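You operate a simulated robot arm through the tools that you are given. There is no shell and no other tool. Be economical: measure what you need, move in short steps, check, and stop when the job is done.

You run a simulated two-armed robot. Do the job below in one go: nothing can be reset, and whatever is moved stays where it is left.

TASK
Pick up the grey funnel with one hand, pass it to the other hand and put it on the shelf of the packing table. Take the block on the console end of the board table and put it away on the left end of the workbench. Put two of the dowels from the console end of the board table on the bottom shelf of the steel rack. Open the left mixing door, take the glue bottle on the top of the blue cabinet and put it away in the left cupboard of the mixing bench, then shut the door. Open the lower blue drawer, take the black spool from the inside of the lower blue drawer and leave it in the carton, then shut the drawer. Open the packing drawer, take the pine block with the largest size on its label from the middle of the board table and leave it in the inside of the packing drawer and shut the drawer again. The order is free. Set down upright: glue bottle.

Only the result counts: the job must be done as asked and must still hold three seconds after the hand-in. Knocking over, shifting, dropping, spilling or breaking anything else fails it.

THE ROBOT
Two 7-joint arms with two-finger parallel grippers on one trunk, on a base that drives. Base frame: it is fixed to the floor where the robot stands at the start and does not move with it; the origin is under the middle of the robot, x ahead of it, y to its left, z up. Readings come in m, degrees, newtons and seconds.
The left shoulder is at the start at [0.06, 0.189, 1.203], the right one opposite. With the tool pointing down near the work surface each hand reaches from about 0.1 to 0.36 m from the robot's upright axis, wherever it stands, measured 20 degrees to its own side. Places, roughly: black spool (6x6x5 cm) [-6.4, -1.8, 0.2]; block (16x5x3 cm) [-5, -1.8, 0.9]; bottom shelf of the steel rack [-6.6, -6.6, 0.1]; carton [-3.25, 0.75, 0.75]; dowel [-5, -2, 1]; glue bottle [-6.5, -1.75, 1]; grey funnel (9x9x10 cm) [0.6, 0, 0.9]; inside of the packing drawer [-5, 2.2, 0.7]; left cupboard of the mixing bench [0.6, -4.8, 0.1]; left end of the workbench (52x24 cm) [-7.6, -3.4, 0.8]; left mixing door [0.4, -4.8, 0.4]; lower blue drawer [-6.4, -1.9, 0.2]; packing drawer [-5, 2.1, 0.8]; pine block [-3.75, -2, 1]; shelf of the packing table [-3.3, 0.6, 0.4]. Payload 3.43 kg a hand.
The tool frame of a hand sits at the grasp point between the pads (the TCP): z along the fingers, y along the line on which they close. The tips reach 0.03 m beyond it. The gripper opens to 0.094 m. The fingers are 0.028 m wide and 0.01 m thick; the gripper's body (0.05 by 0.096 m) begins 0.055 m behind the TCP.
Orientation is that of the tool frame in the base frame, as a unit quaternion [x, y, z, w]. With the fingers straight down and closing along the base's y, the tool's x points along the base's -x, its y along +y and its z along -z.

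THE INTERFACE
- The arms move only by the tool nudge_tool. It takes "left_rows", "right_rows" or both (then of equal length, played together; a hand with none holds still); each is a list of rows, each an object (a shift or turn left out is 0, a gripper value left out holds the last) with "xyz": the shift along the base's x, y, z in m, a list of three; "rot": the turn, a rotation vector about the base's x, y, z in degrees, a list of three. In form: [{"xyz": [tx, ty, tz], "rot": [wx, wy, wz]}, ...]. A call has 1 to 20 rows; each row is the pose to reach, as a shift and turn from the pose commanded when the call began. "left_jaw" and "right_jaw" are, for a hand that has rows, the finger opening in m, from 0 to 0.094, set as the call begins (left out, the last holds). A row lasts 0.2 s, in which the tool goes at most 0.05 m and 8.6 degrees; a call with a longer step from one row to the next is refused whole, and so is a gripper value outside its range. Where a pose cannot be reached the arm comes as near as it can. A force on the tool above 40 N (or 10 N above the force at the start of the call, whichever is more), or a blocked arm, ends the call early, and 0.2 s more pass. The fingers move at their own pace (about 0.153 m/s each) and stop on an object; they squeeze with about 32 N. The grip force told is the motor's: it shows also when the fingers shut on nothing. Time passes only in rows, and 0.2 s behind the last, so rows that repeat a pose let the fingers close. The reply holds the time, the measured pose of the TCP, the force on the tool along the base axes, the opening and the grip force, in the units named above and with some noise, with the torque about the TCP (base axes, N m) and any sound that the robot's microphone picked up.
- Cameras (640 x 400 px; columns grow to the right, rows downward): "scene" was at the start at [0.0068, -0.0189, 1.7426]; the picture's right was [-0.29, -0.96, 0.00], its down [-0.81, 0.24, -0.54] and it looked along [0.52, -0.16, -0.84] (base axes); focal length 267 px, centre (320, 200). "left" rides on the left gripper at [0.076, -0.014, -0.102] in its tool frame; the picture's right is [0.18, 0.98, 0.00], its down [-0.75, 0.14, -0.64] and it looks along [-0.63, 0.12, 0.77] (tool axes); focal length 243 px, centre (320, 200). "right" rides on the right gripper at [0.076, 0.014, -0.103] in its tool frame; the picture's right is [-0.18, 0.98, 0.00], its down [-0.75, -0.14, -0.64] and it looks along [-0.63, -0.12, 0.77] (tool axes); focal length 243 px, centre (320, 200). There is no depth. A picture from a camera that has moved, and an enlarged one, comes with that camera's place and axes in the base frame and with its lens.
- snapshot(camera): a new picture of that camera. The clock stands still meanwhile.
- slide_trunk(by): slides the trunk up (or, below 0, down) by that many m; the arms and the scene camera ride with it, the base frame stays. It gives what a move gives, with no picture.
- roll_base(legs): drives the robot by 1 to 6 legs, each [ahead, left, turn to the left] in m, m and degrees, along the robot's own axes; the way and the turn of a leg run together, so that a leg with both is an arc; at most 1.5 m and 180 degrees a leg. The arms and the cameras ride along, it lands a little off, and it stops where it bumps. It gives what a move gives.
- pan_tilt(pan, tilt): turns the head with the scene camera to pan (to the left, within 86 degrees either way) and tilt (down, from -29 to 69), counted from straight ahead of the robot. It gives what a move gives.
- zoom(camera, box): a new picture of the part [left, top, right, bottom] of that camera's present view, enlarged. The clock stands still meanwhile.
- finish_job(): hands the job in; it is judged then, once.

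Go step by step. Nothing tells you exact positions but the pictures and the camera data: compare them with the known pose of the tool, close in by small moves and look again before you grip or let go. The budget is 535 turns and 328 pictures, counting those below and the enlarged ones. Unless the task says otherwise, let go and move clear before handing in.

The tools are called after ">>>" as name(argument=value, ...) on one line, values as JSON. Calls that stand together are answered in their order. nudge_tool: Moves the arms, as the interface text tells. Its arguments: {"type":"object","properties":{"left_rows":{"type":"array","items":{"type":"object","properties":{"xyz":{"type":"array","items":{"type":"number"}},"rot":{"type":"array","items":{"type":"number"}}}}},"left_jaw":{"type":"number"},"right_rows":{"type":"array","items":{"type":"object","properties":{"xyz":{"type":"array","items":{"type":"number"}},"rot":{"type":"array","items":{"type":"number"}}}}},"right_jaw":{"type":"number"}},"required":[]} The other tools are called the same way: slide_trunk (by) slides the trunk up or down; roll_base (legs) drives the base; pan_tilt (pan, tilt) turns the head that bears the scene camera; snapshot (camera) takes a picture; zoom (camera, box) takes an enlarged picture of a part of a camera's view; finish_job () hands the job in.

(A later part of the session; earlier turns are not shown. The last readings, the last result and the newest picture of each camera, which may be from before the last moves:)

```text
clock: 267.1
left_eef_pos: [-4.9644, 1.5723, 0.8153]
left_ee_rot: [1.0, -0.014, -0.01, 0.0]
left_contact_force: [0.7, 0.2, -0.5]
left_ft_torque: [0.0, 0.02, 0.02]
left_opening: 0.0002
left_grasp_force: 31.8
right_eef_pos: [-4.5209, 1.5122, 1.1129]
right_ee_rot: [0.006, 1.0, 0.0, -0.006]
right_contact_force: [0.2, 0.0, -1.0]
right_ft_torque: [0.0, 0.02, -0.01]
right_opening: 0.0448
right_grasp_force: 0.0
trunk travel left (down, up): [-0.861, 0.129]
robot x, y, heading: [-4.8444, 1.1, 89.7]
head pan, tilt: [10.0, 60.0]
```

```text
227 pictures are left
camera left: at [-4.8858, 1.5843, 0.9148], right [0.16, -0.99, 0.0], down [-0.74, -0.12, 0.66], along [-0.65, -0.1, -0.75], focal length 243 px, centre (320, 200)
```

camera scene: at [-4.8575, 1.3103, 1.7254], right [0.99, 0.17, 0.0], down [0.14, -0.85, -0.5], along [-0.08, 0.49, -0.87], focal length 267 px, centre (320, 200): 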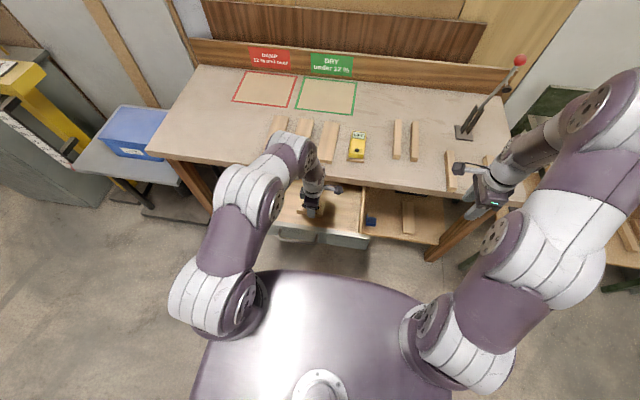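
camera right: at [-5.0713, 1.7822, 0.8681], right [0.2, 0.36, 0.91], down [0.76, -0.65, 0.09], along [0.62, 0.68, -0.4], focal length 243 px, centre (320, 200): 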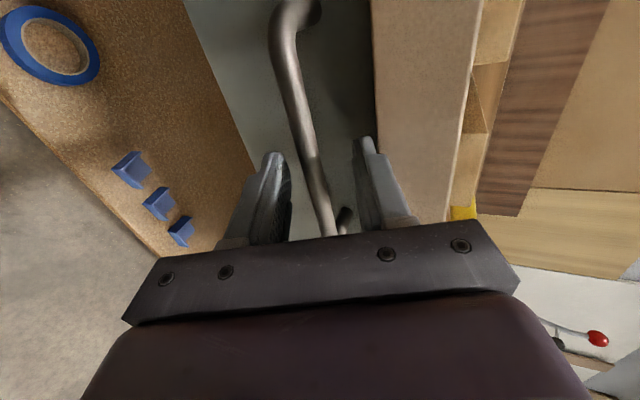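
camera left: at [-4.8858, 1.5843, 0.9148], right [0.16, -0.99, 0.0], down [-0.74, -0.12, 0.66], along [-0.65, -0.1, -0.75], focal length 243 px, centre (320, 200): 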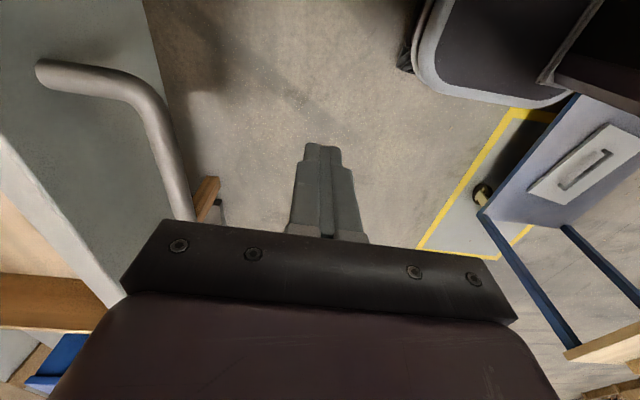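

>>> roll_base(legs=[[0.24, 0, 0]])

>>> snapshot(camera="left")

```text
clock: 268.9
left_eef_pos: [-4.9649, 1.8089, 0.8134]
left_ee_rot: [1.0, -0.013, -0.011, 0.0]
left_contact_force: [0.5, 0.4, -0.3]
left_ft_torque: [0.02, 0.02, 0.02]
left_opening: 0.0
left_grasp_force: 31.8
right_eef_pos: [-4.5204, 1.7487, 1.1137]
right_ee_rot: [0.004, 1.0, 0.0, -0.006]
right_contact_force: [0.3, 0.7, 1.7]
right_ft_torque: [-0.03, 0.02, 0.02]
right_opening: 0.0451
right_grasp_force: 0.1
trunk travel left (down, up): [-0.861, 0.129]
robot x, y, heading: [-4.845, 1.3392, 89.8]
head pan, tilt: [10.0, 60.0]
```

```text
226 pictures are left
camera left: at [-4.8857, 1.8213, 0.915], right [0.16, -0.99, 0.0], down [-0.74, -0.12, 0.66], along [-0.65, -0.1, -0.75], focal length 243 px, centre (320, 200)
```

left: 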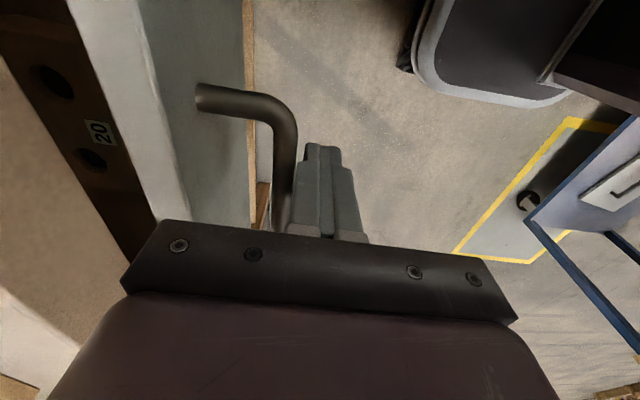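

>>> roll_base(legs=[[0.05, 0, 0]])

>>> snapshot(camera="left")

```text
clock: 269.9
left_eef_pos: [-4.9662, 1.8511, 0.8093]
left_ee_rot: [1.0, -0.012, -0.013, 0.013]
left_contact_force: [-0.4, 0.3, 0.8]
left_ft_torque: [-0.03, 0.01, 0.0]
left_opening: 0.0002
left_grasp_force: 32.0
right_eef_pos: [-4.5213, 1.801, 1.1111]
right_ee_rot: [0.004, 1.0, 0.0, -0.005]
right_contact_force: [0.3, -0.5, 0.0]
right_ft_torque: [-0.05, -0.01, 0.02]
right_opening: 0.0449
right_grasp_force: 0.0
trunk travel left (down, up): [-0.861, 0.129]
robot x, y, heading: [-4.8473, 1.3879, 89.8]
head pan, tilt: [10.0, 60.0]
stopped in leg 1: the force on the tool passed its limit at 78 N (the readings are from after the stop); the commanded pose is now the measured one
```

```text
225 pictures are left
camera left: at [-4.8866, 1.8659, 0.9097], right [0.16, -0.99, 0.02], down [-0.74, -0.11, 0.66], along [-0.65, -0.12, -0.75], focal length 243 px, centre (320, 200)
```

left: 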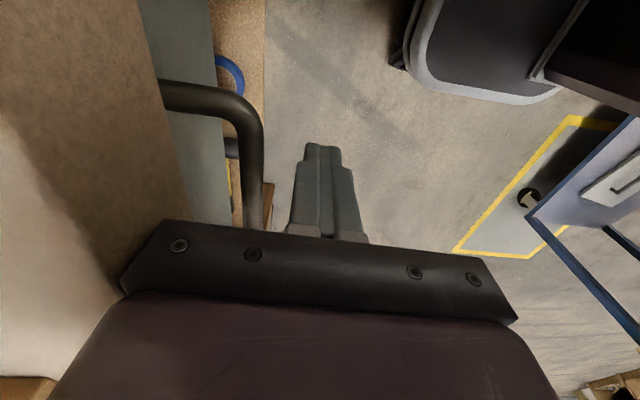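

The drawer ran in ahead of the fingers. I back off and check that it is fully shut.

>>> roll_base(legs=[[-0.2, 0, 0]])

>>> nudge_tool(left_rows=[{"xyz": [0, 0, 0.04]}, {"xyz": [0, 0, 0.08]}, {"xyz": [0, 0, 0.12]}, {"xyz": [0, 0, 0.16]}, {"xyz": [0, 0, 0.2]}])

>>> pan_tilt(pan=15, tilt=45)

>>> snapshot(camera="scene")

>>> snapshot(camera="left")

```text
clock: 271.5
left_eef_pos: [-4.9651, 1.6564, 0.8103]
left_ee_rot: [1.0, -0.012, -0.012, 0.013]
left_contact_force: [-0.6, -0.7, -0.1]
left_ft_torque: [0.0, 0.0, -0.02]
left_opening: 0.0
left_grasp_force: 31.8
right_eef_pos: [-4.5213, 1.6062, 1.1115]
right_ee_rot: [0.003, 1.0, -0.002, -0.005]
right_contact_force: [-0.7, -0.7, 0.0]
right_ft_torque: [-0.01, 0.02, 0.02]
right_opening: 0.045
right_grasp_force: 0.0
trunk travel left (down, up): [-0.861, 0.129]
robot x, y, heading: [-4.8509, 1.1911, 90.0]
head pan, tilt: [10.0, 60.0]
```

```text
clock: 272.7
left_eef_pos: [-4.9647, 1.6515, 1.0101]
left_ee_rot: [1.0, -0.011, -0.012, 0.012]
left_contact_force: [-0.5, -0.7, 0.3]
left_ft_torque: [0.01, 0.02, 0.06]
left_opening: 0.0
left_grasp_force: 31.8
right_eef_pos: [-4.5217, 1.6035, 1.1119]
right_ee_rot: [0.003, 1.0, 0.0, -0.005]
right_contact_force: [0.6, -0.1, 0.3]
right_ft_torque: [0.03, -0.01, 0.01]
right_opening: 0.0449
right_grasp_force: 0.0
trunk travel left (down, up): [-0.861, 0.129]
robot x, y, heading: [-4.8501, 1.194, 90.1]
head pan, tilt: [10.0, 60.0]
```

```text
clock: 273.5
left_eef_pos: [-4.9664, 1.6527, 1.0103]
left_ee_rot: [1.0, -0.011, -0.012, 0.012]
left_contact_force: [0.0, 0.6, -0.4]
left_ft_torque: [0.01, 0.02, 0.0]
left_opening: 0.0002
left_grasp_force: 31.4
right_eef_pos: [-4.5223, 1.6051, 1.1119]
right_ee_rot: [0.004, 1.0, 0.0, -0.006]
right_contact_force: [-0.5, 1.2, -0.1]
right_ft_torque: [-0.01, -0.01, -0.03]
right_opening: 0.0453
right_grasp_force: 0.0
trunk travel left (down, up): [-0.861, 0.129]
robot x, y, heading: [-4.8418, 1.193, 90.0]
head pan, tilt: [15.0, 45.0]
```

```text
224 pictures are left
camera scene: at [-4.8677, 1.2134, 1.7448], right [0.97, 0.26, 0.0], down [0.18, -0.68, -0.71], along [-0.18, 0.68, -0.71], focal length 267 px, centre (320, 200)
```

scene: 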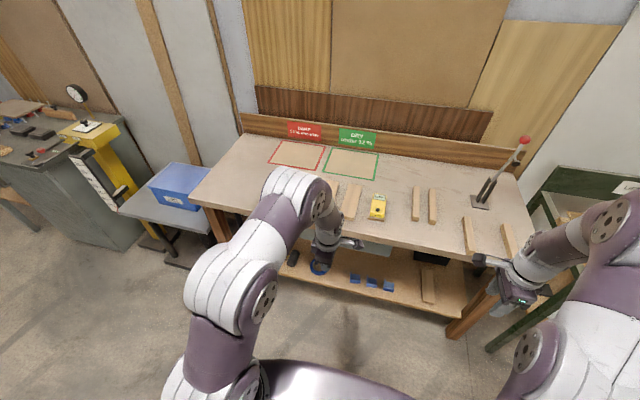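

```text
223 pictures are left
camera left: at [-4.8867, 1.6675, 1.1104], right [0.16, -0.99, 0.02], down [-0.74, -0.11, 0.66], along [-0.65, -0.12, -0.75], focal length 243 px, centre (320, 200)
```

left: 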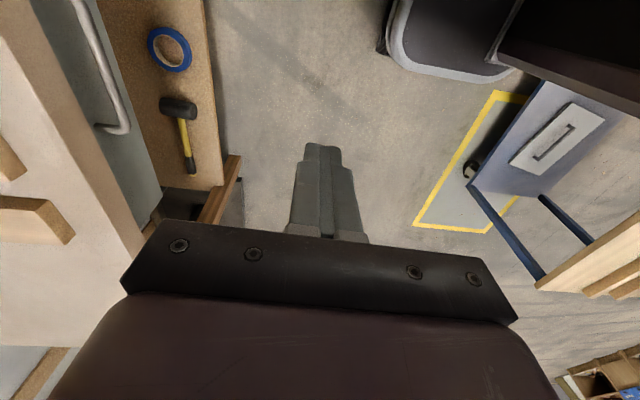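

Handle is back at y 1.89: the drawer is shut with block 20 inside. Next the blue cabinet: I drive west past the trolley, then south, and look.

>>> roll_base(legs=[[0.1, 0, 0], [0, 0, 90], [1.35, 0, 0], [0, 0, 90]])

>>> pan_tilt(pan=0, tilt=20)

>>> snapshot(camera="scene")

```text
clock: 288.5
left_eef_pos: [-6.0769, 0.895, 1.0102]
left_ee_rot: [0.028, 0.999, 0.011, 0.012]
left_contact_force: [0.5, 1.1, 0.6]
left_ft_torque: [0.01, 0.02, 0.0]
left_opening: 0.0002
left_grasp_force: 32.0
right_eef_pos: [-6.5182, 0.9575, 1.1125]
right_ee_rot: [1.0, -0.021, 0.006, 0.0]
right_contact_force: [0.4, -0.7, 0.0]
right_ft_torque: [-0.02, -0.01, -0.02]
right_opening: 0.0451
right_grasp_force: 0.0
trunk travel left (down, up): [-0.861, 0.129]
robot x, y, heading: [-6.1834, 1.3581, -92.1]
head pan, tilt: [15.0, 45.0]
```

```text
clock: 289.4
left_eef_pos: [-6.0756, 0.8928, 1.0099]
left_ee_rot: [0.028, 0.999, 0.011, 0.013]
left_contact_force: [0.1, -0.2, -0.5]
left_ft_torque: [0.01, 0.0, 0.01]
left_opening: 0.0
left_grasp_force: 31.3
right_eef_pos: [-6.5173, 0.9582, 1.1119]
right_ee_rot: [1.0, -0.021, 0.006, 0.0]
right_contact_force: [0.6, 0.3, 1.0]
right_ft_torque: [-0.01, 0.02, -0.03]
right_opening: 0.045
right_grasp_force: 0.1
trunk travel left (down, up): [-0.861, 0.129]
robot x, y, heading: [-6.1779, 1.3564, -92.0]
head pan, tilt: [0.0, 20.0]
```

```text
222 pictures are left
camera scene: at [-6.1812, 1.3251, 1.7834], right [-1.0, 0.04, 0.0], down [0.01, 0.34, -0.94], along [-0.03, -0.94, -0.34], focal length 267 px, centre (320, 200)
```

scene: 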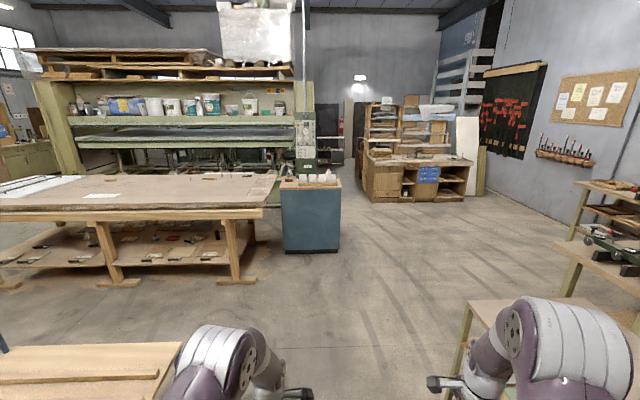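

The blue cabinet stands at x -6.5..-5.83, y -1.7..-2.1; its drawers must face west. I drive round to its west side.

>>> roll_base(legs=[[0, -0.12, 2], [1.5, 0, 0], [0.65, 0, 0], [0, 0, 90]])

>>> pan_tilt(pan=-60, tilt=25)

>>> snapshot(camera="scene")

```text
clock: 304.8
left_eef_pos: [-5.8643, -0.7308, 1.0099]
left_ee_rot: [-0.681, 0.732, 0.017, 0.002]
left_contact_force: [-0.8, 0.6, 0.1]
left_ft_torque: [0.01, 0.0, 0.01]
left_opening: 0.0
left_grasp_force: 31.8
right_eef_pos: [-5.9352, -1.1708, 1.1118]
right_ee_rot: [0.727, 0.686, 0.003, -0.004]
right_contact_force: [-0.8, 0.5, 0.2]
right_ft_torque: [-0.04, 0.0, 0.01]
right_opening: 0.0448
right_grasp_force: 0.1
trunk travel left (down, up): [-0.861, 0.129]
robot x, y, heading: [-6.33, -0.8235, -3.1]
head pan, tilt: [0.0, 20.0]
```

```text
clock: 306.1
left_eef_pos: [-5.8644, -0.7314, 1.0108]
left_ee_rot: [-0.681, 0.732, 0.017, 0.0]
left_contact_force: [0.3, 0.2, -0.4]
left_ft_torque: [-0.01, 0.06, 0.01]
left_opening: 0.0
left_grasp_force: 31.9
right_eef_pos: [-5.935, -1.1715, 1.112]
right_ee_rot: [0.727, 0.686, 0.004, -0.004]
right_contact_force: [0.7, 0.3, 0.8]
right_ft_torque: [0.03, -0.01, 0.03]
right_opening: 0.0451
right_grasp_force: 0.0
trunk travel left (down, up): [-0.861, 0.129]
robot x, y, heading: [-6.3294, -0.8264, -3.0]
head pan, tilt: [-60.0, 25.0]
```

```text
221 pictures are left
camera scene: at [-6.3478, -0.9046, 1.7754], right [-0.89, -0.45, 0.0], down [-0.19, 0.38, -0.91], along [0.41, -0.81, -0.42], focal length 267 px, centre (320, 200)
```

scene: 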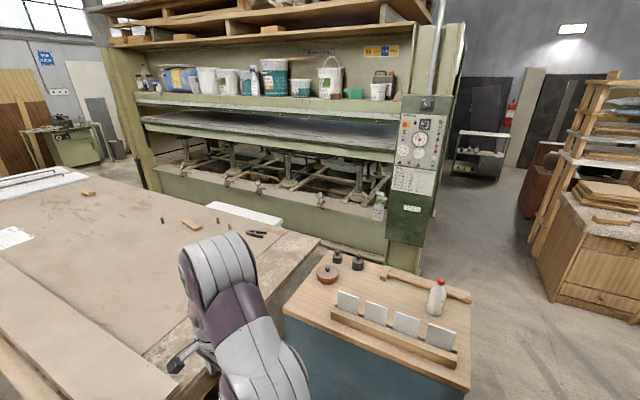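

The glue bottle (white, red cap) stands on the cabinet's west end at about [-6.42, -1.82]. I back west to see the cabinet's west face.

>>> roll_base(legs=[[-0.9, 0, 3]])

>>> pan_tilt(pan=-45, tilt=40)

>>> snapshot(camera="scene")

```text
clock: 310.9
left_eef_pos: [-6.774, -0.6833, 1.0096]
left_ee_rot: [-0.699, 0.715, 0.018, 0.0]
left_contact_force: [0.2, -0.5, -0.4]
left_ft_torque: [0.0, -0.03, 0.04]
left_opening: 0.0001
left_grasp_force: 32.2
right_eef_pos: [-6.8219, -1.1265, 1.1113]
right_ee_rot: [0.71, 0.704, 0.004, -0.004]
right_contact_force: [0.1, 0.9, 0.2]
right_ft_torque: [0.01, 0.02, 0.02]
right_opening: 0.0449
right_grasp_force: 0.1
trunk travel left (down, up): [-0.861, 0.129]
robot x, y, heading: [-7.2339, -0.8028, -0.3]
head pan, tilt: [-60.0, 25.0]
```

```text
clock: 311.7
left_eef_pos: [-6.7748, -0.6834, 1.0106]
left_ee_rot: [-0.7, 0.714, 0.018, 0.001]
left_contact_force: [0.0, 0.5, 0.0]
left_ft_torque: [0.0, 0.0, -0.04]
left_opening: 0.0
left_grasp_force: 32.0
right_eef_pos: [-6.8224, -1.1255, 1.113]
right_ee_rot: [0.71, 0.704, 0.004, -0.004]
right_contact_force: [0.1, -1.0, -0.2]
right_ft_torque: [0.0, -0.01, -0.03]
right_opening: 0.0451
right_grasp_force: 0.1
trunk travel left (down, up): [-0.861, 0.129]
robot x, y, heading: [-7.2355, -0.8032, -0.5]
head pan, tilt: [-45.0, 40.0]
```

```text
220 pictures are left
camera scene: at [-7.2344, -0.8609, 1.7522], right [-0.71, -0.7, 0.0], down [-0.45, 0.46, -0.77], along [0.54, -0.54, -0.64], focal length 267 px, centre (320, 200)
```

scene: 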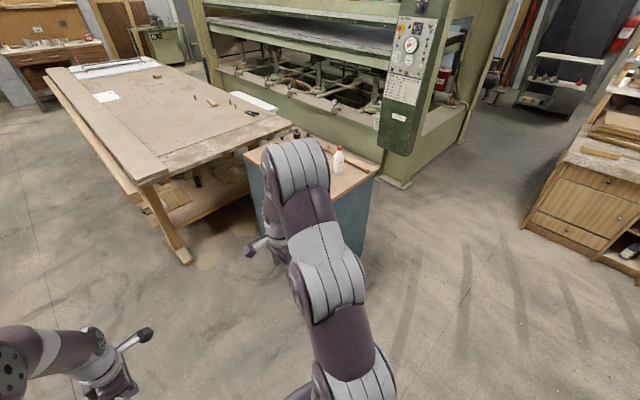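

>>> roll_base(legs=[[-0.1, -1.0, 0]])

>>> pan_tilt(pan=0, tilt=45)

>>> snapshot(camera="scene")

```text
clock: 316.9
left_eef_pos: [-6.8833, -1.682, 1.0104]
left_ee_rot: [-0.693, 0.721, 0.017, 0.001]
left_contact_force: [-0.5, 0.6, -0.2]
left_ft_torque: [-0.01, 0.04, 0.0]
left_opening: 0.0
left_grasp_force: 31.7
right_eef_pos: [-6.939, -2.1234, 1.1121]
right_ee_rot: [0.716, 0.698, 0.004, -0.004]
right_contact_force: [0.4, 0.3, 0.5]
right_ft_torque: [0.01, 0.02, 0.05]
right_opening: 0.0448
right_grasp_force: 0.0
trunk travel left (down, up): [-0.861, 0.129]
robot x, y, heading: [-7.3432, -1.7959, -1.2]
head pan, tilt: [-45.0, 40.0]
```

```text
clock: 318.0
left_eef_pos: [-6.8827, -1.6835, 1.0094]
left_ee_rot: [-0.693, 0.72, 0.018, 0.0]
left_contact_force: [-0.2, 0.1, 0.5]
left_ft_torque: [0.02, 0.0, 0.0]
left_opening: 0.0
left_grasp_force: 32.7
right_eef_pos: [-6.9382, -2.1252, 1.1111]
right_ee_rot: [0.716, 0.698, 0.004, -0.005]
right_contact_force: [0.5, -0.7, -0.3]
right_ft_torque: [-0.01, 0.0, 0.0]
right_opening: 0.045
right_grasp_force: 0.0
trunk travel left (down, up): [-0.861, 0.129]
robot x, y, heading: [-7.3486, -1.7936, -1.0]
head pan, tilt: [0.0, 45.0]
```

```text
219 pictures are left
camera scene: at [-7.3235, -1.7927, 1.7449], right [-0.02, -1.0, 0.0], down [-0.71, 0.01, -0.71], along [0.71, -0.01, -0.71], focal length 267 px, centre (320, 200)
```

scene: 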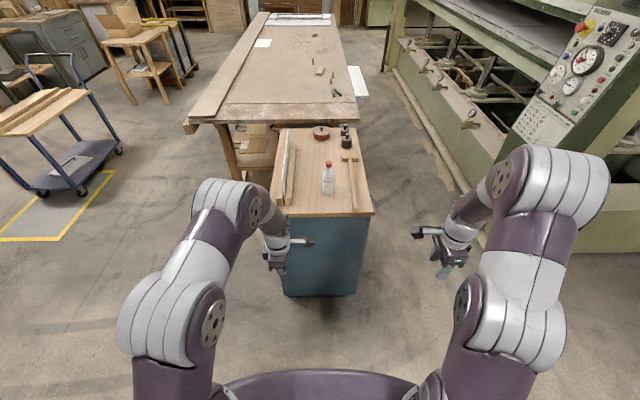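

>>> zoom(camera="scene", box=[260, 120, 400, 310])

```text
2.11 times, centred on (330, 215) of scene
camera zoom: at [-7.3235, -1.7927, 1.7449], right [-0.02, -1.0, 0.0], down [-0.71, 0.01, -0.71], along [0.71, -0.01, -0.71], focal length 562 px, centre (299, 168)
```

zoom: 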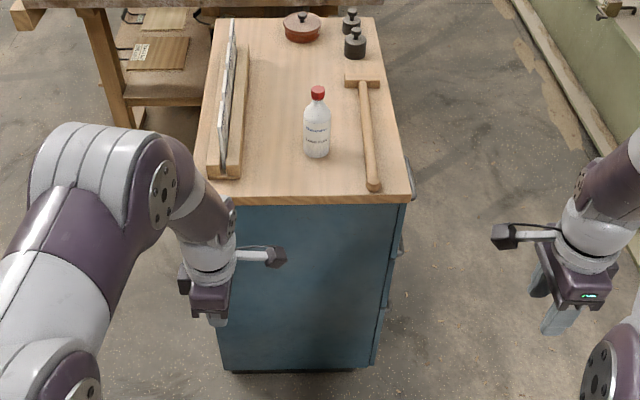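

The drawer handles are on the south side of the cabinet. I move to the southwest to see that face.

>>> roll_base(legs=[[0.1, -0.9, 1]])

>>> pan_tilt(pan=20, tilt=40)

>>> snapshot(camera="scene")

```text
clock: 322.7
left_eef_pos: [-6.7994, -2.5752, 1.0106]
left_ee_rot: [-0.694, 0.72, 0.017, 0.0]
left_contact_force: [-1.1, -0.4, 0.2]
left_ft_torque: [0.02, -0.02, 0.0]
left_opening: 0.0003
left_grasp_force: 32.4
right_eef_pos: [-6.8544, -3.0165, 1.1121]
right_ee_rot: [0.715, 0.699, 0.004, -0.003]
right_contact_force: [-0.6, -0.1, -0.5]
right_ft_torque: [-0.01, 0.03, -0.01]
right_opening: 0.0448
right_grasp_force: 0.3
trunk travel left (down, up): [-0.861, 0.129]
robot x, y, heading: [-7.2593, -2.682, -0.8]
head pan, tilt: [0.0, 45.0]
```

```text
clock: 323.5
left_eef_pos: [-6.7995, -2.5753, 1.0093]
left_ee_rot: [-0.694, 0.72, 0.017, 0.001]
left_contact_force: [0.8, 0.4, 1.1]
left_ft_torque: [-0.02, 0.01, 0.01]
left_opening: 0.0
left_grasp_force: 32.2
right_eef_pos: [-6.8544, -3.0171, 1.1118]
right_ee_rot: [0.715, 0.699, 0.004, -0.004]
right_contact_force: [0.0, -0.9, 0.0]
right_ft_torque: [-0.02, 0.03, 0.01]
right_opening: 0.045
right_grasp_force: 0.0
trunk travel left (down, up): [-0.861, 0.129]
robot x, y, heading: [-7.2625, -2.6866, -1.0]
head pan, tilt: [20.0, 40.0]
```

```text
217 pictures are left
camera scene: at [-7.2405, -2.6573, 1.7521], right [0.32, -0.95, 0.0], down [-0.61, -0.21, -0.77], along [0.72, 0.25, -0.64], focal length 267 px, centre (320, 200)
```

scene: 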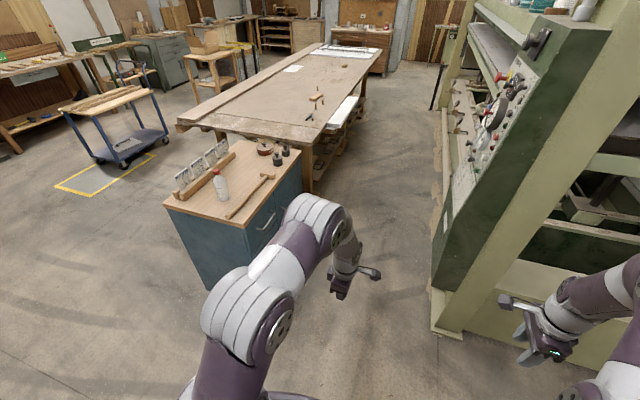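

>>> roll_base(legs=[[0, 0, 60]])

>>> pan_tilt(pan=-35, tilt=40)

>>> snapshot(camera="scene")

```text
clock: 326.6
left_eef_pos: [-7.1323, -2.229, 1.011]
left_ee_rot: [0.962, -0.271, -0.015, 0.008]
left_contact_force: [0.3, 0.5, -1.1]
left_ft_torque: [0.01, 0.0, -0.02]
left_opening: 0.0001
left_grasp_force: 32.4
right_eef_pos: [-6.7736, -2.4943, 1.1124]
right_ee_rot: [0.264, 0.964, 0.002, -0.005]
right_contact_force: [0.2, 0.4, 0.3]
right_ft_torque: [-0.03, 0.0, -0.01]
right_opening: 0.0451
right_grasp_force: 0.1
trunk travel left (down, up): [-0.861, 0.129]
robot x, y, heading: [-7.2624, -2.6842, 59.7]
head pan, tilt: [20.0, 40.0]
```

```text
clock: 327.8
left_eef_pos: [-7.1318, -2.2297, 1.0112]
left_ee_rot: [0.962, -0.272, -0.014, 0.008]
left_contact_force: [0.2, -0.1, 0.5]
left_ft_torque: [0.04, 0.0, 0.01]
left_opening: 0.0
left_grasp_force: 32.0
right_eef_pos: [-6.7745, -2.4954, 1.1114]
right_ee_rot: [0.264, 0.964, 0.001, -0.005]
right_contact_force: [0.0, 0.4, 1.2]
right_ft_torque: [0.01, -0.02, -0.02]
right_opening: 0.0449
right_grasp_force: 0.0
trunk travel left (down, up): [-0.861, 0.129]
robot x, y, heading: [-7.26, -2.6878, 59.7]
head pan, tilt: [-35.0, 40.0]
```

```text
216 pictures are left
camera scene: at [-7.2141, -2.7017, 1.7521], right [0.42, -0.91, 0.0], down [-0.58, -0.27, -0.77], along [0.7, 0.32, -0.64], focal length 267 px, centre (320, 200)
```

scene: 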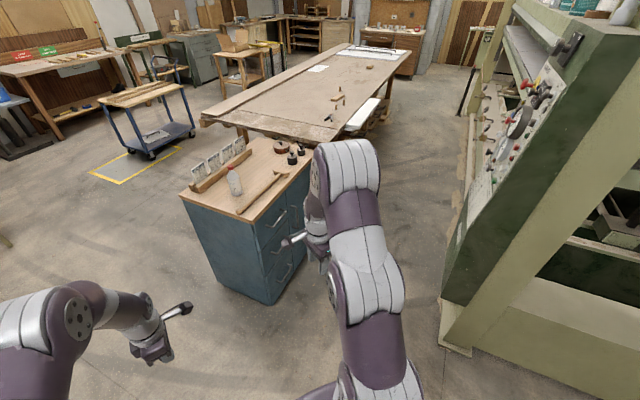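

>>> zoom(camera="scene", box=[200, 150, 340, 310])

```text
2.50 times, centred on (270, 230) of scene
camera zoom: at [-7.2141, -2.7017, 1.7521], right [0.42, -0.91, 0.0], down [-0.58, -0.27, -0.77], along [0.7, 0.32, -0.64], focal length 667 px, centre (445, 125)
```

zoom: 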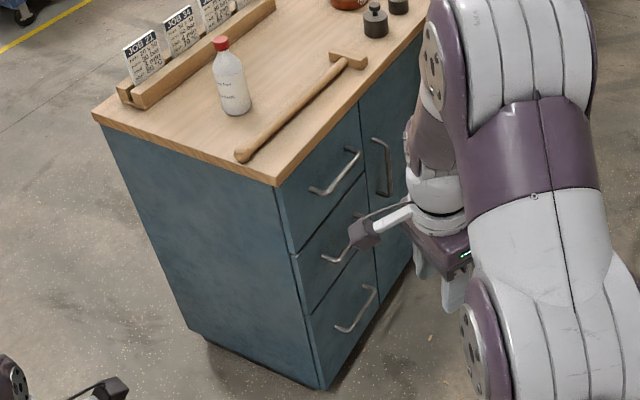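

Three drawers on the west half of the south face; the bottom one's handle is near [-6.37, -2.06, 0.26]. I line up facing it, then tilt the right hand forward at low trunk height.

>>> roll_base(legs=[[0, 0, 30.5], [0, -0.6, 0]])

>>> slide_trunk(by=-0.4)

>>> slide_trunk(by=-0.16)

>>> pan_tilt(pan=-25, tilt=45)

>>> snapshot(camera="scene")

```text
clock: 332.7
left_eef_pos: [-6.7923, -2.226, 1.0094]
left_ee_rot: [1.0, -0.012, -0.013, 0.012]
left_contact_force: [-0.2, 0.0, -0.6]
left_ft_torque: [-0.02, -0.02, -0.01]
left_opening: 0.0001
left_grasp_force: 31.9
right_eef_pos: [-6.3487, -2.2738, 1.1122]
right_ee_rot: [0.003, 1.0, -0.001, -0.006]
right_contact_force: [-1.0, -0.3, 0.1]
right_ft_torque: [-0.03, -0.01, 0.0]
right_opening: 0.0451
right_grasp_force: 0.0
trunk travel left (down, up): [-0.861, 0.129]
robot x, y, heading: [-6.6744, -2.6837, 90.0]
head pan, tilt: [-35.0, 40.0]
```

```text
clock: 336.5
left_eef_pos: [-6.7926, -2.2259, 0.6103]
left_ee_rot: [1.0, -0.011, -0.011, 0.011]
left_contact_force: [-0.3, 0.6, 0.8]
left_ft_torque: [0.0, -0.02, 0.01]
left_opening: 0.0
left_grasp_force: 32.2
right_eef_pos: [-6.3479, -2.2729, 0.7113]
right_ee_rot: [0.003, 1.0, 0.0, -0.005]
right_contact_force: [0.0, 0.7, 1.1]
right_ft_torque: [0.01, 0.04, 0.03]
right_opening: 0.0451
right_grasp_force: 0.0
trunk travel left (down, up): [-0.461, 0.529]
robot x, y, heading: [-6.6713, -2.6868, 90.0]
head pan, tilt: [-35.0, 40.0]
```

```text
clock: 338.3
left_eef_pos: [-6.7921, -2.2253, 0.4489]
left_ee_rot: [1.0, -0.011, -0.012, 0.012]
left_contact_force: [-0.5, -0.1, 0.5]
left_ft_torque: [-0.01, -0.03, 0.0]
left_opening: 0.0
left_grasp_force: 31.9
right_eef_pos: [-6.3497, -2.2738, 0.5526]
right_ee_rot: [0.004, 1.0, 0.0, -0.006]
right_contact_force: [-0.1, -0.1, 0.3]
right_ft_torque: [-0.02, -0.01, -0.01]
right_opening: 0.0452
right_grasp_force: 0.0
trunk travel left (down, up): [-0.301, 0.689]
robot x, y, heading: [-6.6706, -2.6847, 89.9]
head pan, tilt: [-35.0, 40.0]
```

```text
clock: 339.1
left_eef_pos: [-6.7926, -2.2252, 0.4502]
left_ee_rot: [1.0, -0.01, -0.013, 0.012]
left_contact_force: [-0.3, 1.3, 0.2]
left_ft_torque: [0.01, 0.01, 0.03]
left_opening: 0.0
left_grasp_force: 32.0
right_eef_pos: [-6.3489, -2.2744, 0.5516]
right_ee_rot: [0.003, 1.0, -0.001, -0.005]
right_contact_force: [-0.8, 0.3, -0.9]
right_ft_torque: [-0.03, 0.0, -0.02]
right_opening: 0.0453
right_grasp_force: 0.1
trunk travel left (down, up): [-0.301, 0.689]
robot x, y, heading: [-6.6743, -2.6861, 89.7]
head pan, tilt: [-25.0, 45.0]
```

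```text
214 pictures are left
camera scene: at [-6.6386, -2.6705, 1.1849], right [0.91, -0.42, 0.0], down [-0.3, -0.64, -0.71], along [0.3, 0.64, -0.71], focal length 267 px, centre (320, 200)
```

scene: 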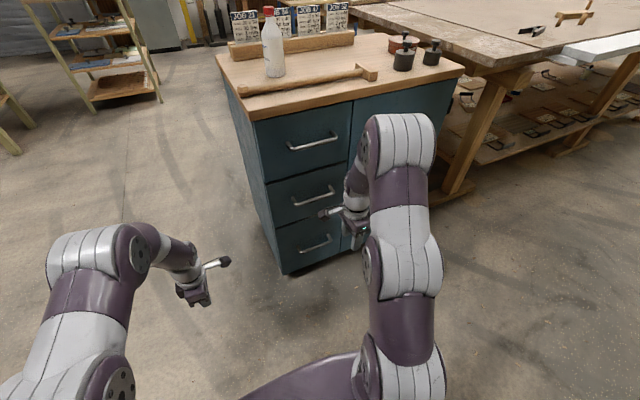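

I repeat the same tilt as for the other drawer; the right hand ends short of the handle.

>>> nudge_tool(right_rows=[{"xyz": [0, -0.01, -0.02], "rot": [8, 0, 0]}, {"xyz": [0, -0.02, -0.05], "rot": [16, 0, 0]}, {"xyz": [0, -0.03, -0.08], "rot": [24, 0, 0]}, {"xyz": [0, -0.03, -0.11], "rot": [32, 0, 0]}, {"xyz": [0, -0.03, -0.14], "rot": [40, 0, 0]}, {"xyz": [0, -0.03, -0.17], "rot": [48, 0, 0]}, {"xyz": [0, -0.03, -0.2], "rot": [56, 0, 0]}, {"xyz": [0, -0.03, -0.23], "rot": [64, 0, 0]}, {"xyz": [0, -0.03, -0.26], "rot": [72, 0, 0]}, {"xyz": [0, -0.03, -0.29], "rot": [80, 0, 0]}])

>>> snapshot(camera="right")

>>> snapshot(camera="scene")

```text
clock: 341.2
left_eef_pos: [-6.7923, -2.2263, 0.4499]
left_ee_rot: [1.0, -0.012, -0.012, 0.012]
left_contact_force: [0.2, 0.3, -0.3]
left_ft_torque: [-0.01, -0.03, 0.02]
left_opening: 0.0003
left_grasp_force: 32.0
right_eef_pos: [-6.3069, -2.2401, 0.29]
right_ee_rot: [0.001, 0.84, 0.543, -0.006]
right_contact_force: [-0.3, 0.4, -0.4]
right_ft_torque: [0.04, 0.05, 0.02]
right_opening: 0.045
right_grasp_force: 0.0
right hand out of reach, approached as far as the arm can: row 2, 7, 8, 9, 10
trunk travel left (down, up): [-0.301, 0.689]
robot x, y, heading: [-6.6718, -2.6893, 90.0]
head pan, tilt: [-25.0, 45.0]
```

```text
213 pictures are left
camera right: at [-6.382, -2.3284, 0.3459], right [0.19, 0.4, 0.89], down [0.76, -0.64, 0.13], along [0.62, 0.65, -0.43], focal length 243 px, centre (320, 200)
```

right: 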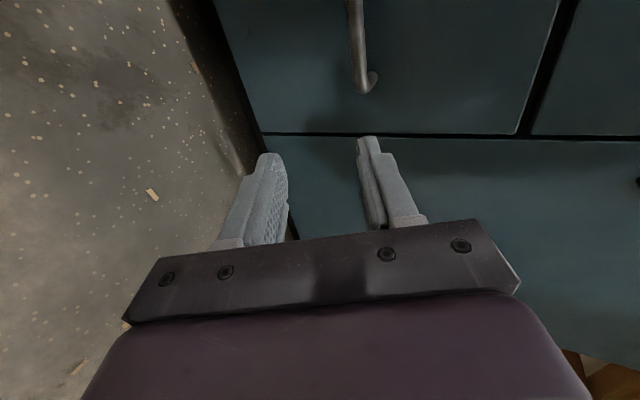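

```text
212 pictures are left
camera scene: at [-6.6387, -2.6706, 1.1848], right [0.91, -0.42, 0.0], down [-0.3, -0.64, -0.71], along [0.3, 0.64, -0.71], focal length 267 px, centre (320, 200)
```

scene: 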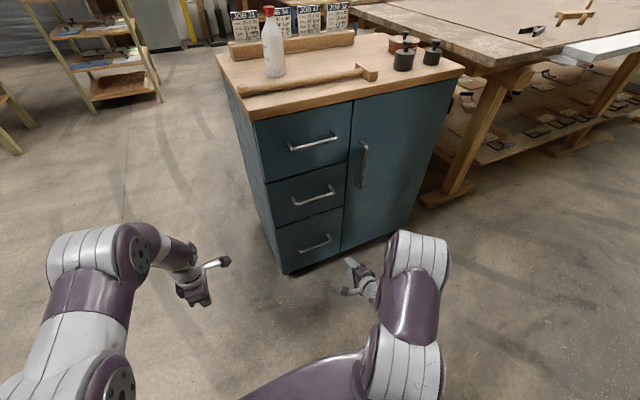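

Handle triangulated: centre about [-6.37, -2.055, 0.253]. I lower 33 mm, shift left 63 mm and advance 12 cm first.

>>> slide_trunk(by=-0.033)

>>> roll_base(legs=[[0.12, 0.063, 0]])

>>> snapshot(camera="right")

```text
clock: 342.0
left_eef_pos: [-6.7913, -2.2259, 0.4179]
left_ee_rot: [1.0, -0.011, -0.012, 0.012]
left_contact_force: [0.1, -0.4, 0.2]
left_ft_torque: [-0.01, 0.01, 0.02]
left_opening: 0.0
left_grasp_force: 31.7
right_eef_pos: [-6.3088, -2.2397, 0.2563]
right_ee_rot: [0.001, 0.84, 0.543, -0.006]
right_contact_force: [0.6, -0.2, 0.2]
right_ft_torque: [-0.05, -0.01, 0.01]
right_opening: 0.0448
right_grasp_force: 0.1
trunk travel left (down, up): [-0.268, 0.722]
robot x, y, heading: [-6.6741, -2.6862, 89.6]
head pan, tilt: [-25.0, 45.0]
```

```text
clock: 343.4
left_eef_pos: [-6.8534, -2.1102, 0.4168]
left_ee_rot: [1.0, -0.012, -0.011, 0.012]
left_contact_force: [0.7, -0.3, -0.1]
left_ft_torque: [0.01, 0.01, 0.01]
left_opening: 0.0
left_grasp_force: 31.7
right_eef_pos: [-6.3672, -2.1273, 0.2555]
right_ee_rot: [0.004, 0.84, 0.542, -0.006]
right_contact_force: [-0.3, 0.7, 0.3]
right_ft_torque: [0.01, -0.03, -0.02]
right_opening: 0.0449
right_grasp_force: 0.0
trunk travel left (down, up): [-0.268, 0.722]
robot x, y, heading: [-6.7369, -2.5689, 89.7]
head pan, tilt: [-25.0, 45.0]
stopped in leg 1: the force on the tool passed its limit at 84 N (the readings are from after the stop); the commanded pose is now the measured one
```

```text
211 pictures are left
camera right: at [-6.4423, -2.2142, 0.3124], right [0.2, 0.4, 0.89], down [0.75, -0.65, 0.13], along [0.63, 0.65, -0.43], focal length 243 px, centre (320, 200)
```

right: 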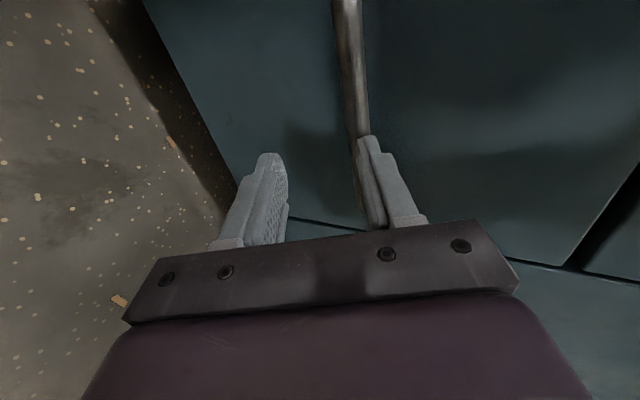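

The upper finger met the bar: it is about 1.5 cm higher than reckoned. I back off, open to 0.06, raise 15 mm and approach again.

>>> roll_base(legs=[[-0.04, 0, 0]])

>>> slide_trunk(by=0.016)

>>> nudge_tool(right_jaw=0.06, right_rows=[{}, {}])

>>> snapshot(camera="right")

```text
clock: 344.3
left_eef_pos: [-6.8518, -2.1493, 0.4185]
left_ee_rot: [1.0, -0.012, -0.012, 0.012]
left_contact_force: [-0.1, 0.3, -0.1]
left_ft_torque: [-0.03, -0.04, -0.04]
left_opening: 0.0
left_grasp_force: 33.2
right_eef_pos: [-6.3682, -2.167, 0.2556]
right_ee_rot: [0.005, 0.84, 0.542, -0.004]
right_contact_force: [-0.4, -0.3, -0.6]
right_ft_torque: [-0.03, 0.0, -0.01]
right_opening: 0.0449
right_grasp_force: 0.0
trunk travel left (down, up): [-0.268, 0.722]
robot x, y, heading: [-6.7368, -2.609, 89.5]
head pan, tilt: [-25.0, 45.0]
```

```text
clock: 344.9
left_eef_pos: [-6.8531, -2.1497, 0.4336]
left_ee_rot: [1.0, -0.012, -0.013, 0.012]
left_contact_force: [-0.5, -0.2, 0.5]
left_ft_torque: [-0.01, 0.0, -0.01]
left_opening: 0.0
left_grasp_force: 32.1
right_eef_pos: [-6.3671, -2.1667, 0.2716]
right_ee_rot: [0.005, 0.841, 0.542, -0.004]
right_contact_force: [0.7, -0.6, 0.7]
right_ft_torque: [-0.01, 0.02, -0.02]
right_opening: 0.045
right_grasp_force: 0.1
trunk travel left (down, up): [-0.284, 0.706]
robot x, y, heading: [-6.7355, -2.6105, 89.7]
head pan, tilt: [-25.0, 45.0]
```

```text
clock: 345.5
left_eef_pos: [-6.8532, -2.1495, 0.4323]
left_ee_rot: [1.0, -0.013, -0.013, 0.011]
left_contact_force: [0.4, 0.0, -0.4]
left_ft_torque: [0.01, -0.02, -0.02]
left_opening: 0.0001
left_grasp_force: 31.6
right_eef_pos: [-6.3669, -2.1657, 0.2718]
right_ee_rot: [0.005, 0.84, 0.543, -0.004]
right_contact_force: [0.6, -0.2, -0.4]
right_ft_torque: [0.01, 0.02, -0.01]
right_opening: 0.0602
right_grasp_force: 0.1
trunk travel left (down, up): [-0.284, 0.706]
robot x, y, heading: [-6.7347, -2.6116, 89.6]
head pan, tilt: [-25.0, 45.0]
```

```text
210 pictures are left
camera right: at [-6.4424, -2.2545, 0.3285], right [0.2, 0.4, 0.89], down [0.75, -0.65, 0.13], along [0.63, 0.65, -0.43], focal length 243 px, centre (320, 200)
```

right: 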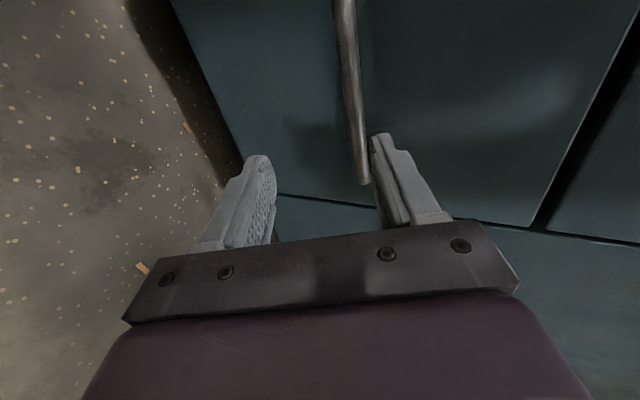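

>>> roll_base(legs=[[0.062, 0, 0]])

>>> snapshot(camera="right")

```text
clock: 346.5
left_eef_pos: [-6.8513, -2.0856, 0.4339]
left_ee_rot: [1.0, -0.013, -0.013, 0.012]
left_contact_force: [-0.5, -0.2, 0.1]
left_ft_torque: [-0.02, -0.03, 0.02]
left_opening: 0.0
left_grasp_force: 31.7
right_eef_pos: [-6.3674, -2.104, 0.2717]
right_ee_rot: [0.004, 0.84, 0.543, -0.004]
right_contact_force: [0.0, -0.8, -0.8]
right_ft_torque: [-0.01, -0.05, -0.05]
right_opening: 0.0602
right_grasp_force: 0.0
trunk travel left (down, up): [-0.284, 0.706]
robot x, y, heading: [-6.7376, -2.5472, 89.9]
head pan, tilt: [-25.0, 45.0]
```

```text
209 pictures are left
camera right: at [-6.4417, -2.1912, 0.3284], right [0.2, 0.4, 0.89], down [0.75, -0.65, 0.13], along [0.63, 0.65, -0.43], focal length 243 px, centre (320, 200)
```

right: 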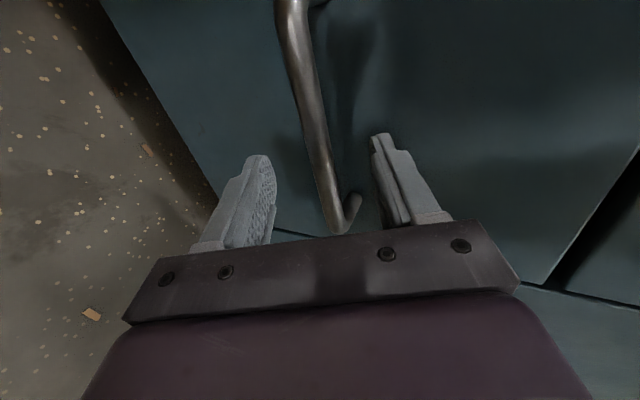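

The bar lies between the pads. I close and pull by backing 13 cm.

>>> nudge_tool(right_jaw=0.0, right_rows=[{}, {}, {}])

>>> roll_base(legs=[[-0.13, 0, 0]])

>>> snapshot(camera="scene")

```text
clock: 347.3
left_eef_pos: [-6.8527, -2.0854, 0.434]
left_ee_rot: [1.0, -0.013, -0.013, 0.012]
left_contact_force: [0.0, -0.9, -0.5]
left_ft_torque: [-0.02, -0.03, 0.0]
left_opening: 0.0003
left_grasp_force: 31.7
right_eef_pos: [-6.3663, -2.103, 0.274]
right_ee_rot: [0.004, 0.839, 0.544, -0.004]
right_contact_force: [2.7, 1.4, 12.1]
right_ft_torque: [0.24, -0.22, 1.39]
right_opening: 0.0136
right_grasp_force: 45.5
trunk travel left (down, up): [-0.284, 0.706]
robot x, y, heading: [-6.7306, -2.545, 90.0]
head pan, tilt: [-25.0, 45.0]
```

```text
clock: 348.6
left_eef_pos: [-6.8527, -2.2174, 0.4329]
left_ee_rot: [1.0, -0.011, -0.012, 0.012]
left_contact_force: [-0.1, 0.2, -0.6]
left_ft_torque: [0.02, 0.0, -0.02]
left_opening: 0.0
left_grasp_force: 31.8
right_eef_pos: [-6.3664, -2.2341, 0.2738]
right_ee_rot: [0.005, 0.84, 0.543, -0.003]
right_contact_force: [21.5, -1.2, 14.0]
right_ft_torque: [0.32, -1.05, -0.43]
right_opening: 0.0137
right_grasp_force: 45.4
trunk travel left (down, up): [-0.284, 0.706]
robot x, y, heading: [-6.7363, -2.6766, 89.8]
head pan, tilt: [-25.0, 45.0]
```

```text
208 pictures are left
camera scene: at [-6.7011, -2.6634, 1.1679], right [0.9, -0.43, 0.0], down [-0.3, -0.64, -0.71], along [0.3, 0.64, -0.71], focal length 267 px, centre (320, 200)
```

scene: 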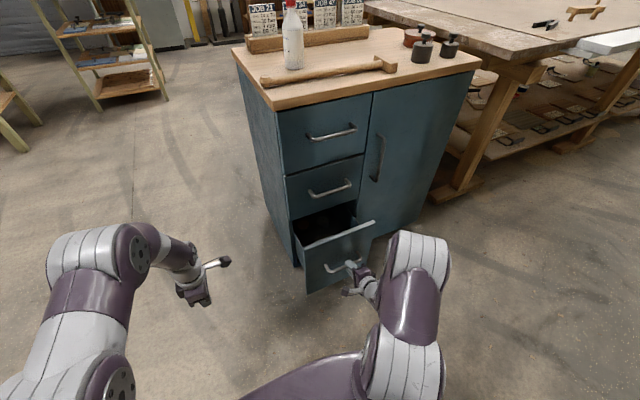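

>>> roll_base(legs=[[-0.14, 0, 0]])

>>> snapshot(camera="scene")

```text
clock: 349.9
left_eef_pos: [-6.8521, -2.3565, 0.4326]
left_ee_rot: [1.0, -0.011, -0.012, 0.012]
left_contact_force: [-0.2, -0.2, 0.3]
left_ft_torque: [0.0, 0.04, 0.03]
left_opening: 0.0001
left_grasp_force: 31.9
right_eef_pos: [-6.3669, -2.3723, 0.2724]
right_ee_rot: [0.005, 0.839, 0.544, -0.003]
right_contact_force: [10.7, -1.5, 6.3]
right_ft_torque: [0.17, -0.84, 0.07]
right_opening: 0.0135
right_grasp_force: 44.6
trunk travel left (down, up): [-0.284, 0.706]
robot x, y, heading: [-6.7359, -2.8169, 89.8]
head pan, tilt: [-25.0, 45.0]
```

```text
207 pictures are left
camera scene: at [-6.7013, -2.802, 1.1679], right [0.9, -0.43, 0.0], down [-0.3, -0.64, -0.71], along [0.3, 0.64, -0.71], focal length 267 px, centre (320, 200)
```

scene: 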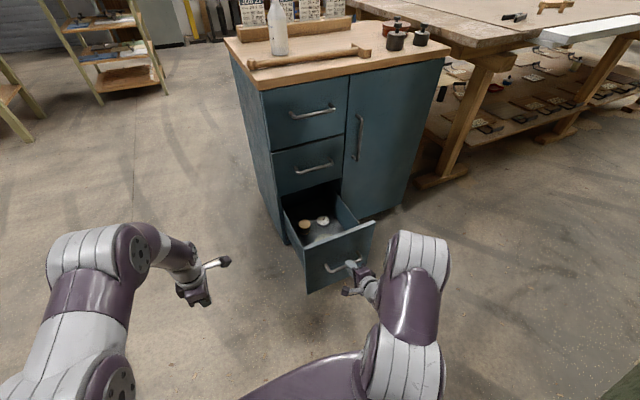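

>>> zoom(camera="scene", box=[270, 170, 390, 300])

```text
3.08 times, centred on (330, 235) of scene
camera zoom: at [-6.7013, -2.802, 1.1679], right [0.9, -0.43, 0.0], down [-0.3, -0.64, -0.71], along [0.3, 0.64, -0.71], focal length 821 px, centre (289, 92)
```

zoom: 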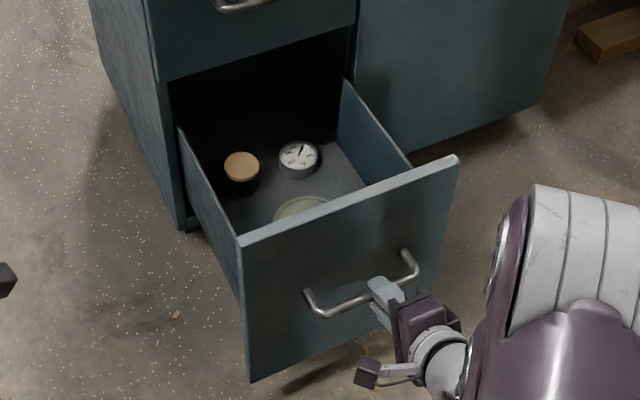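

The black spool (tan top) is in the drawer's back-left; beside it a dial gauge and a tape ring. I pull further to bring it out from under the cabinet.

>>> roll_base(legs=[[-0.1, 0, 0]])

>>> zoom(camera="scene", box=[250, 130, 410, 300])

```text
clock: 351.1
left_eef_pos: [-6.8546, -2.4563, 0.4321]
left_ee_rot: [1.0, -0.011, -0.012, 0.013]
left_contact_force: [-0.5, 1.1, 0.1]
left_ft_torque: [-0.02, -0.01, 0.03]
left_opening: 0.0
left_grasp_force: 32.6
right_eef_pos: [-6.3671, -2.4712, 0.2726]
right_ee_rot: [0.005, 0.84, 0.543, -0.004]
right_contact_force: [0.4, 0.4, 0.0]
right_ft_torque: [-0.01, 0.0, -0.01]
right_opening: 0.0003
right_grasp_force: 32.9
trunk travel left (down, up): [-0.284, 0.706]
robot x, y, heading: [-6.7361, -2.9169, 90.0]
head pan, tilt: [-25.0, 45.0]
```

```text
2.35 times, centred on (330, 215) of scene
camera zoom: at [-6.7014, -2.9009, 1.1679], right [0.9, -0.43, 0.0], down [-0.3, -0.64, -0.71], along [0.3, 0.64, -0.71], focal length 628 px, centre (296, 165)
```

zoom: 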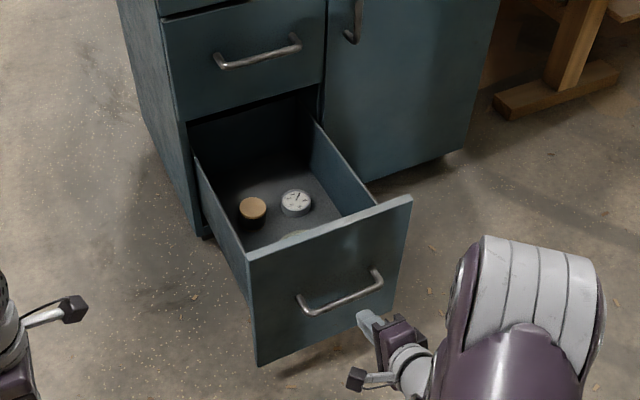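

The drawer is at its stop and the handle slipped free. I raise the hand, pitch it to 60° down, and come alongside the drawer from the southwest to reach in.

>>> slide_trunk(by=0.24)

>>> nudge_tool(right_jaw=0.09, right_rows=[{"xyz": [0.02, 0, 0], "rot": [-8, 0, 0]}, {"xyz": [0.04, 0, 0], "rot": [-16, 0, 0]}, {"xyz": [0.06, 0, 0], "rot": [-24, 0, 0]}, {"xyz": [0.08, 0, 0], "rot": [-32, 0, 0]}, {"xyz": [0.09, 0, 0], "rot": [-38, 0, 0]}, {"xyz": [0.09, 0, 0], "rot": [-38, 0, 0]}])

>>> roll_base(legs=[[0, 0.15, 0], [0.38, 0, 0]])

>>> snapshot(camera="right")

>>> snapshot(camera="scene")

```text
clock: 353.6
left_eef_pos: [-6.8541, -2.4563, 0.6726]
left_ee_rot: [1.0, -0.011, -0.012, 0.012]
left_contact_force: [-0.6, -0.5, 0.2]
left_ft_torque: [0.03, -0.03, 0.02]
left_opening: 0.0001
left_grasp_force: 31.5
right_eef_pos: [-6.3666, -2.4713, 0.5118]
right_ee_rot: [0.005, 0.84, 0.543, -0.003]
right_contact_force: [0.3, 0.3, 0.2]
right_ft_torque: [-0.01, 0.02, -0.02]
right_opening: 0.0
right_grasp_force: 33.0
trunk travel left (down, up): [-0.524, 0.466]
robot x, y, heading: [-6.7333, -2.9151, 90.0]
head pan, tilt: [-25.0, 45.0]
```

```text
clock: 355.0
left_eef_pos: [-6.8545, -2.4556, 0.6732]
left_ee_rot: [1.0, -0.011, -0.012, 0.012]
left_contact_force: [0.0, -0.6, 0.0]
left_ft_torque: [0.02, -0.01, -0.01]
left_opening: 0.0001
left_grasp_force: 32.2
right_eef_pos: [-6.2767, -2.4727, 0.5129]
right_ee_rot: [0.005, 0.971, 0.239, 0.0]
right_contact_force: [-0.1, -0.5, 0.2]
right_ft_torque: [0.0, 0.0, -0.02]
right_opening: 0.09
right_grasp_force: 0.2
trunk travel left (down, up): [-0.524, 0.466]
robot x, y, heading: [-6.7347, -2.9156, 89.7]
head pan, tilt: [-25.0, 45.0]
```

```text
clock: 358.3
left_eef_pos: [-7.001, -2.0936, 0.6739]
left_ee_rot: [1.0, -0.014, -0.013, 0.013]
left_contact_force: [0.9, 0.0, 0.5]
left_ft_torque: [-0.02, 0.0, -0.02]
left_opening: 0.0001
left_grasp_force: 31.9
right_eef_pos: [-6.4317, -2.1282, 0.5003]
right_ee_rot: [0.013, 0.974, 0.225, -0.008]
right_contact_force: [3.3, -15.9, -12.5]
right_ft_torque: [0.15, -0.01, 0.02]
right_opening: 0.0789
right_grasp_force: 0.1
trunk travel left (down, up): [-0.524, 0.466]
robot x, y, heading: [-6.8872, -2.5513, 89.1]
head pan, tilt: [-25.0, 45.0]
stopped in leg 2: the force on the tool passed its limit at 67 N (the readings are from after the stop); the commanded pose is now the measured one
```

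```text
204 pictures are left
camera right: at [-6.5046, -2.1588, 0.6012], right [0.21, 0.88, 0.43], down [0.76, -0.42, 0.5], along [0.62, 0.22, -0.75], focal length 243 px, centre (320, 200)
```

right: 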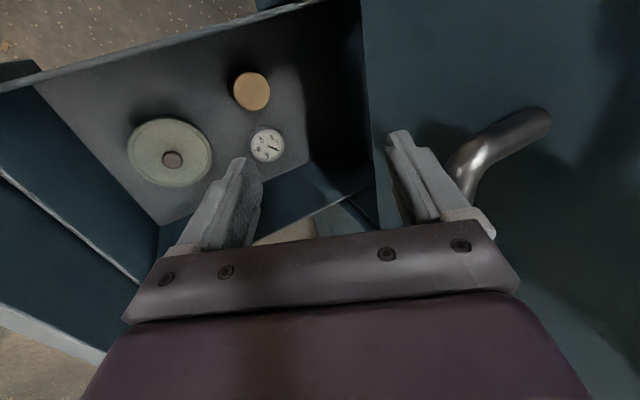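

```text
203 pictures are left
camera scene: at [-6.8495, -2.5395, 1.4078], right [0.9, -0.43, 0.0], down [-0.31, -0.64, -0.71], along [0.3, 0.64, -0.71], focal length 267 px, centre (320, 200)
```

scene: 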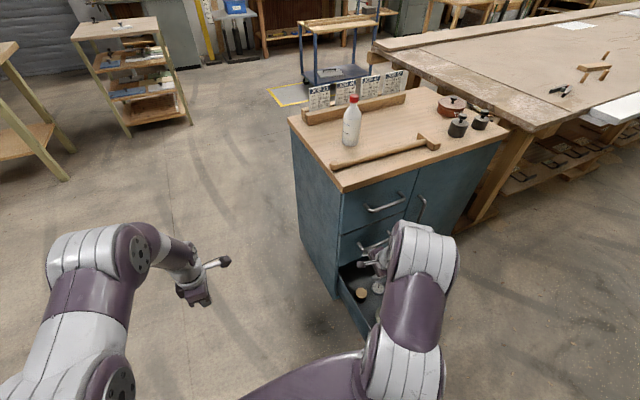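

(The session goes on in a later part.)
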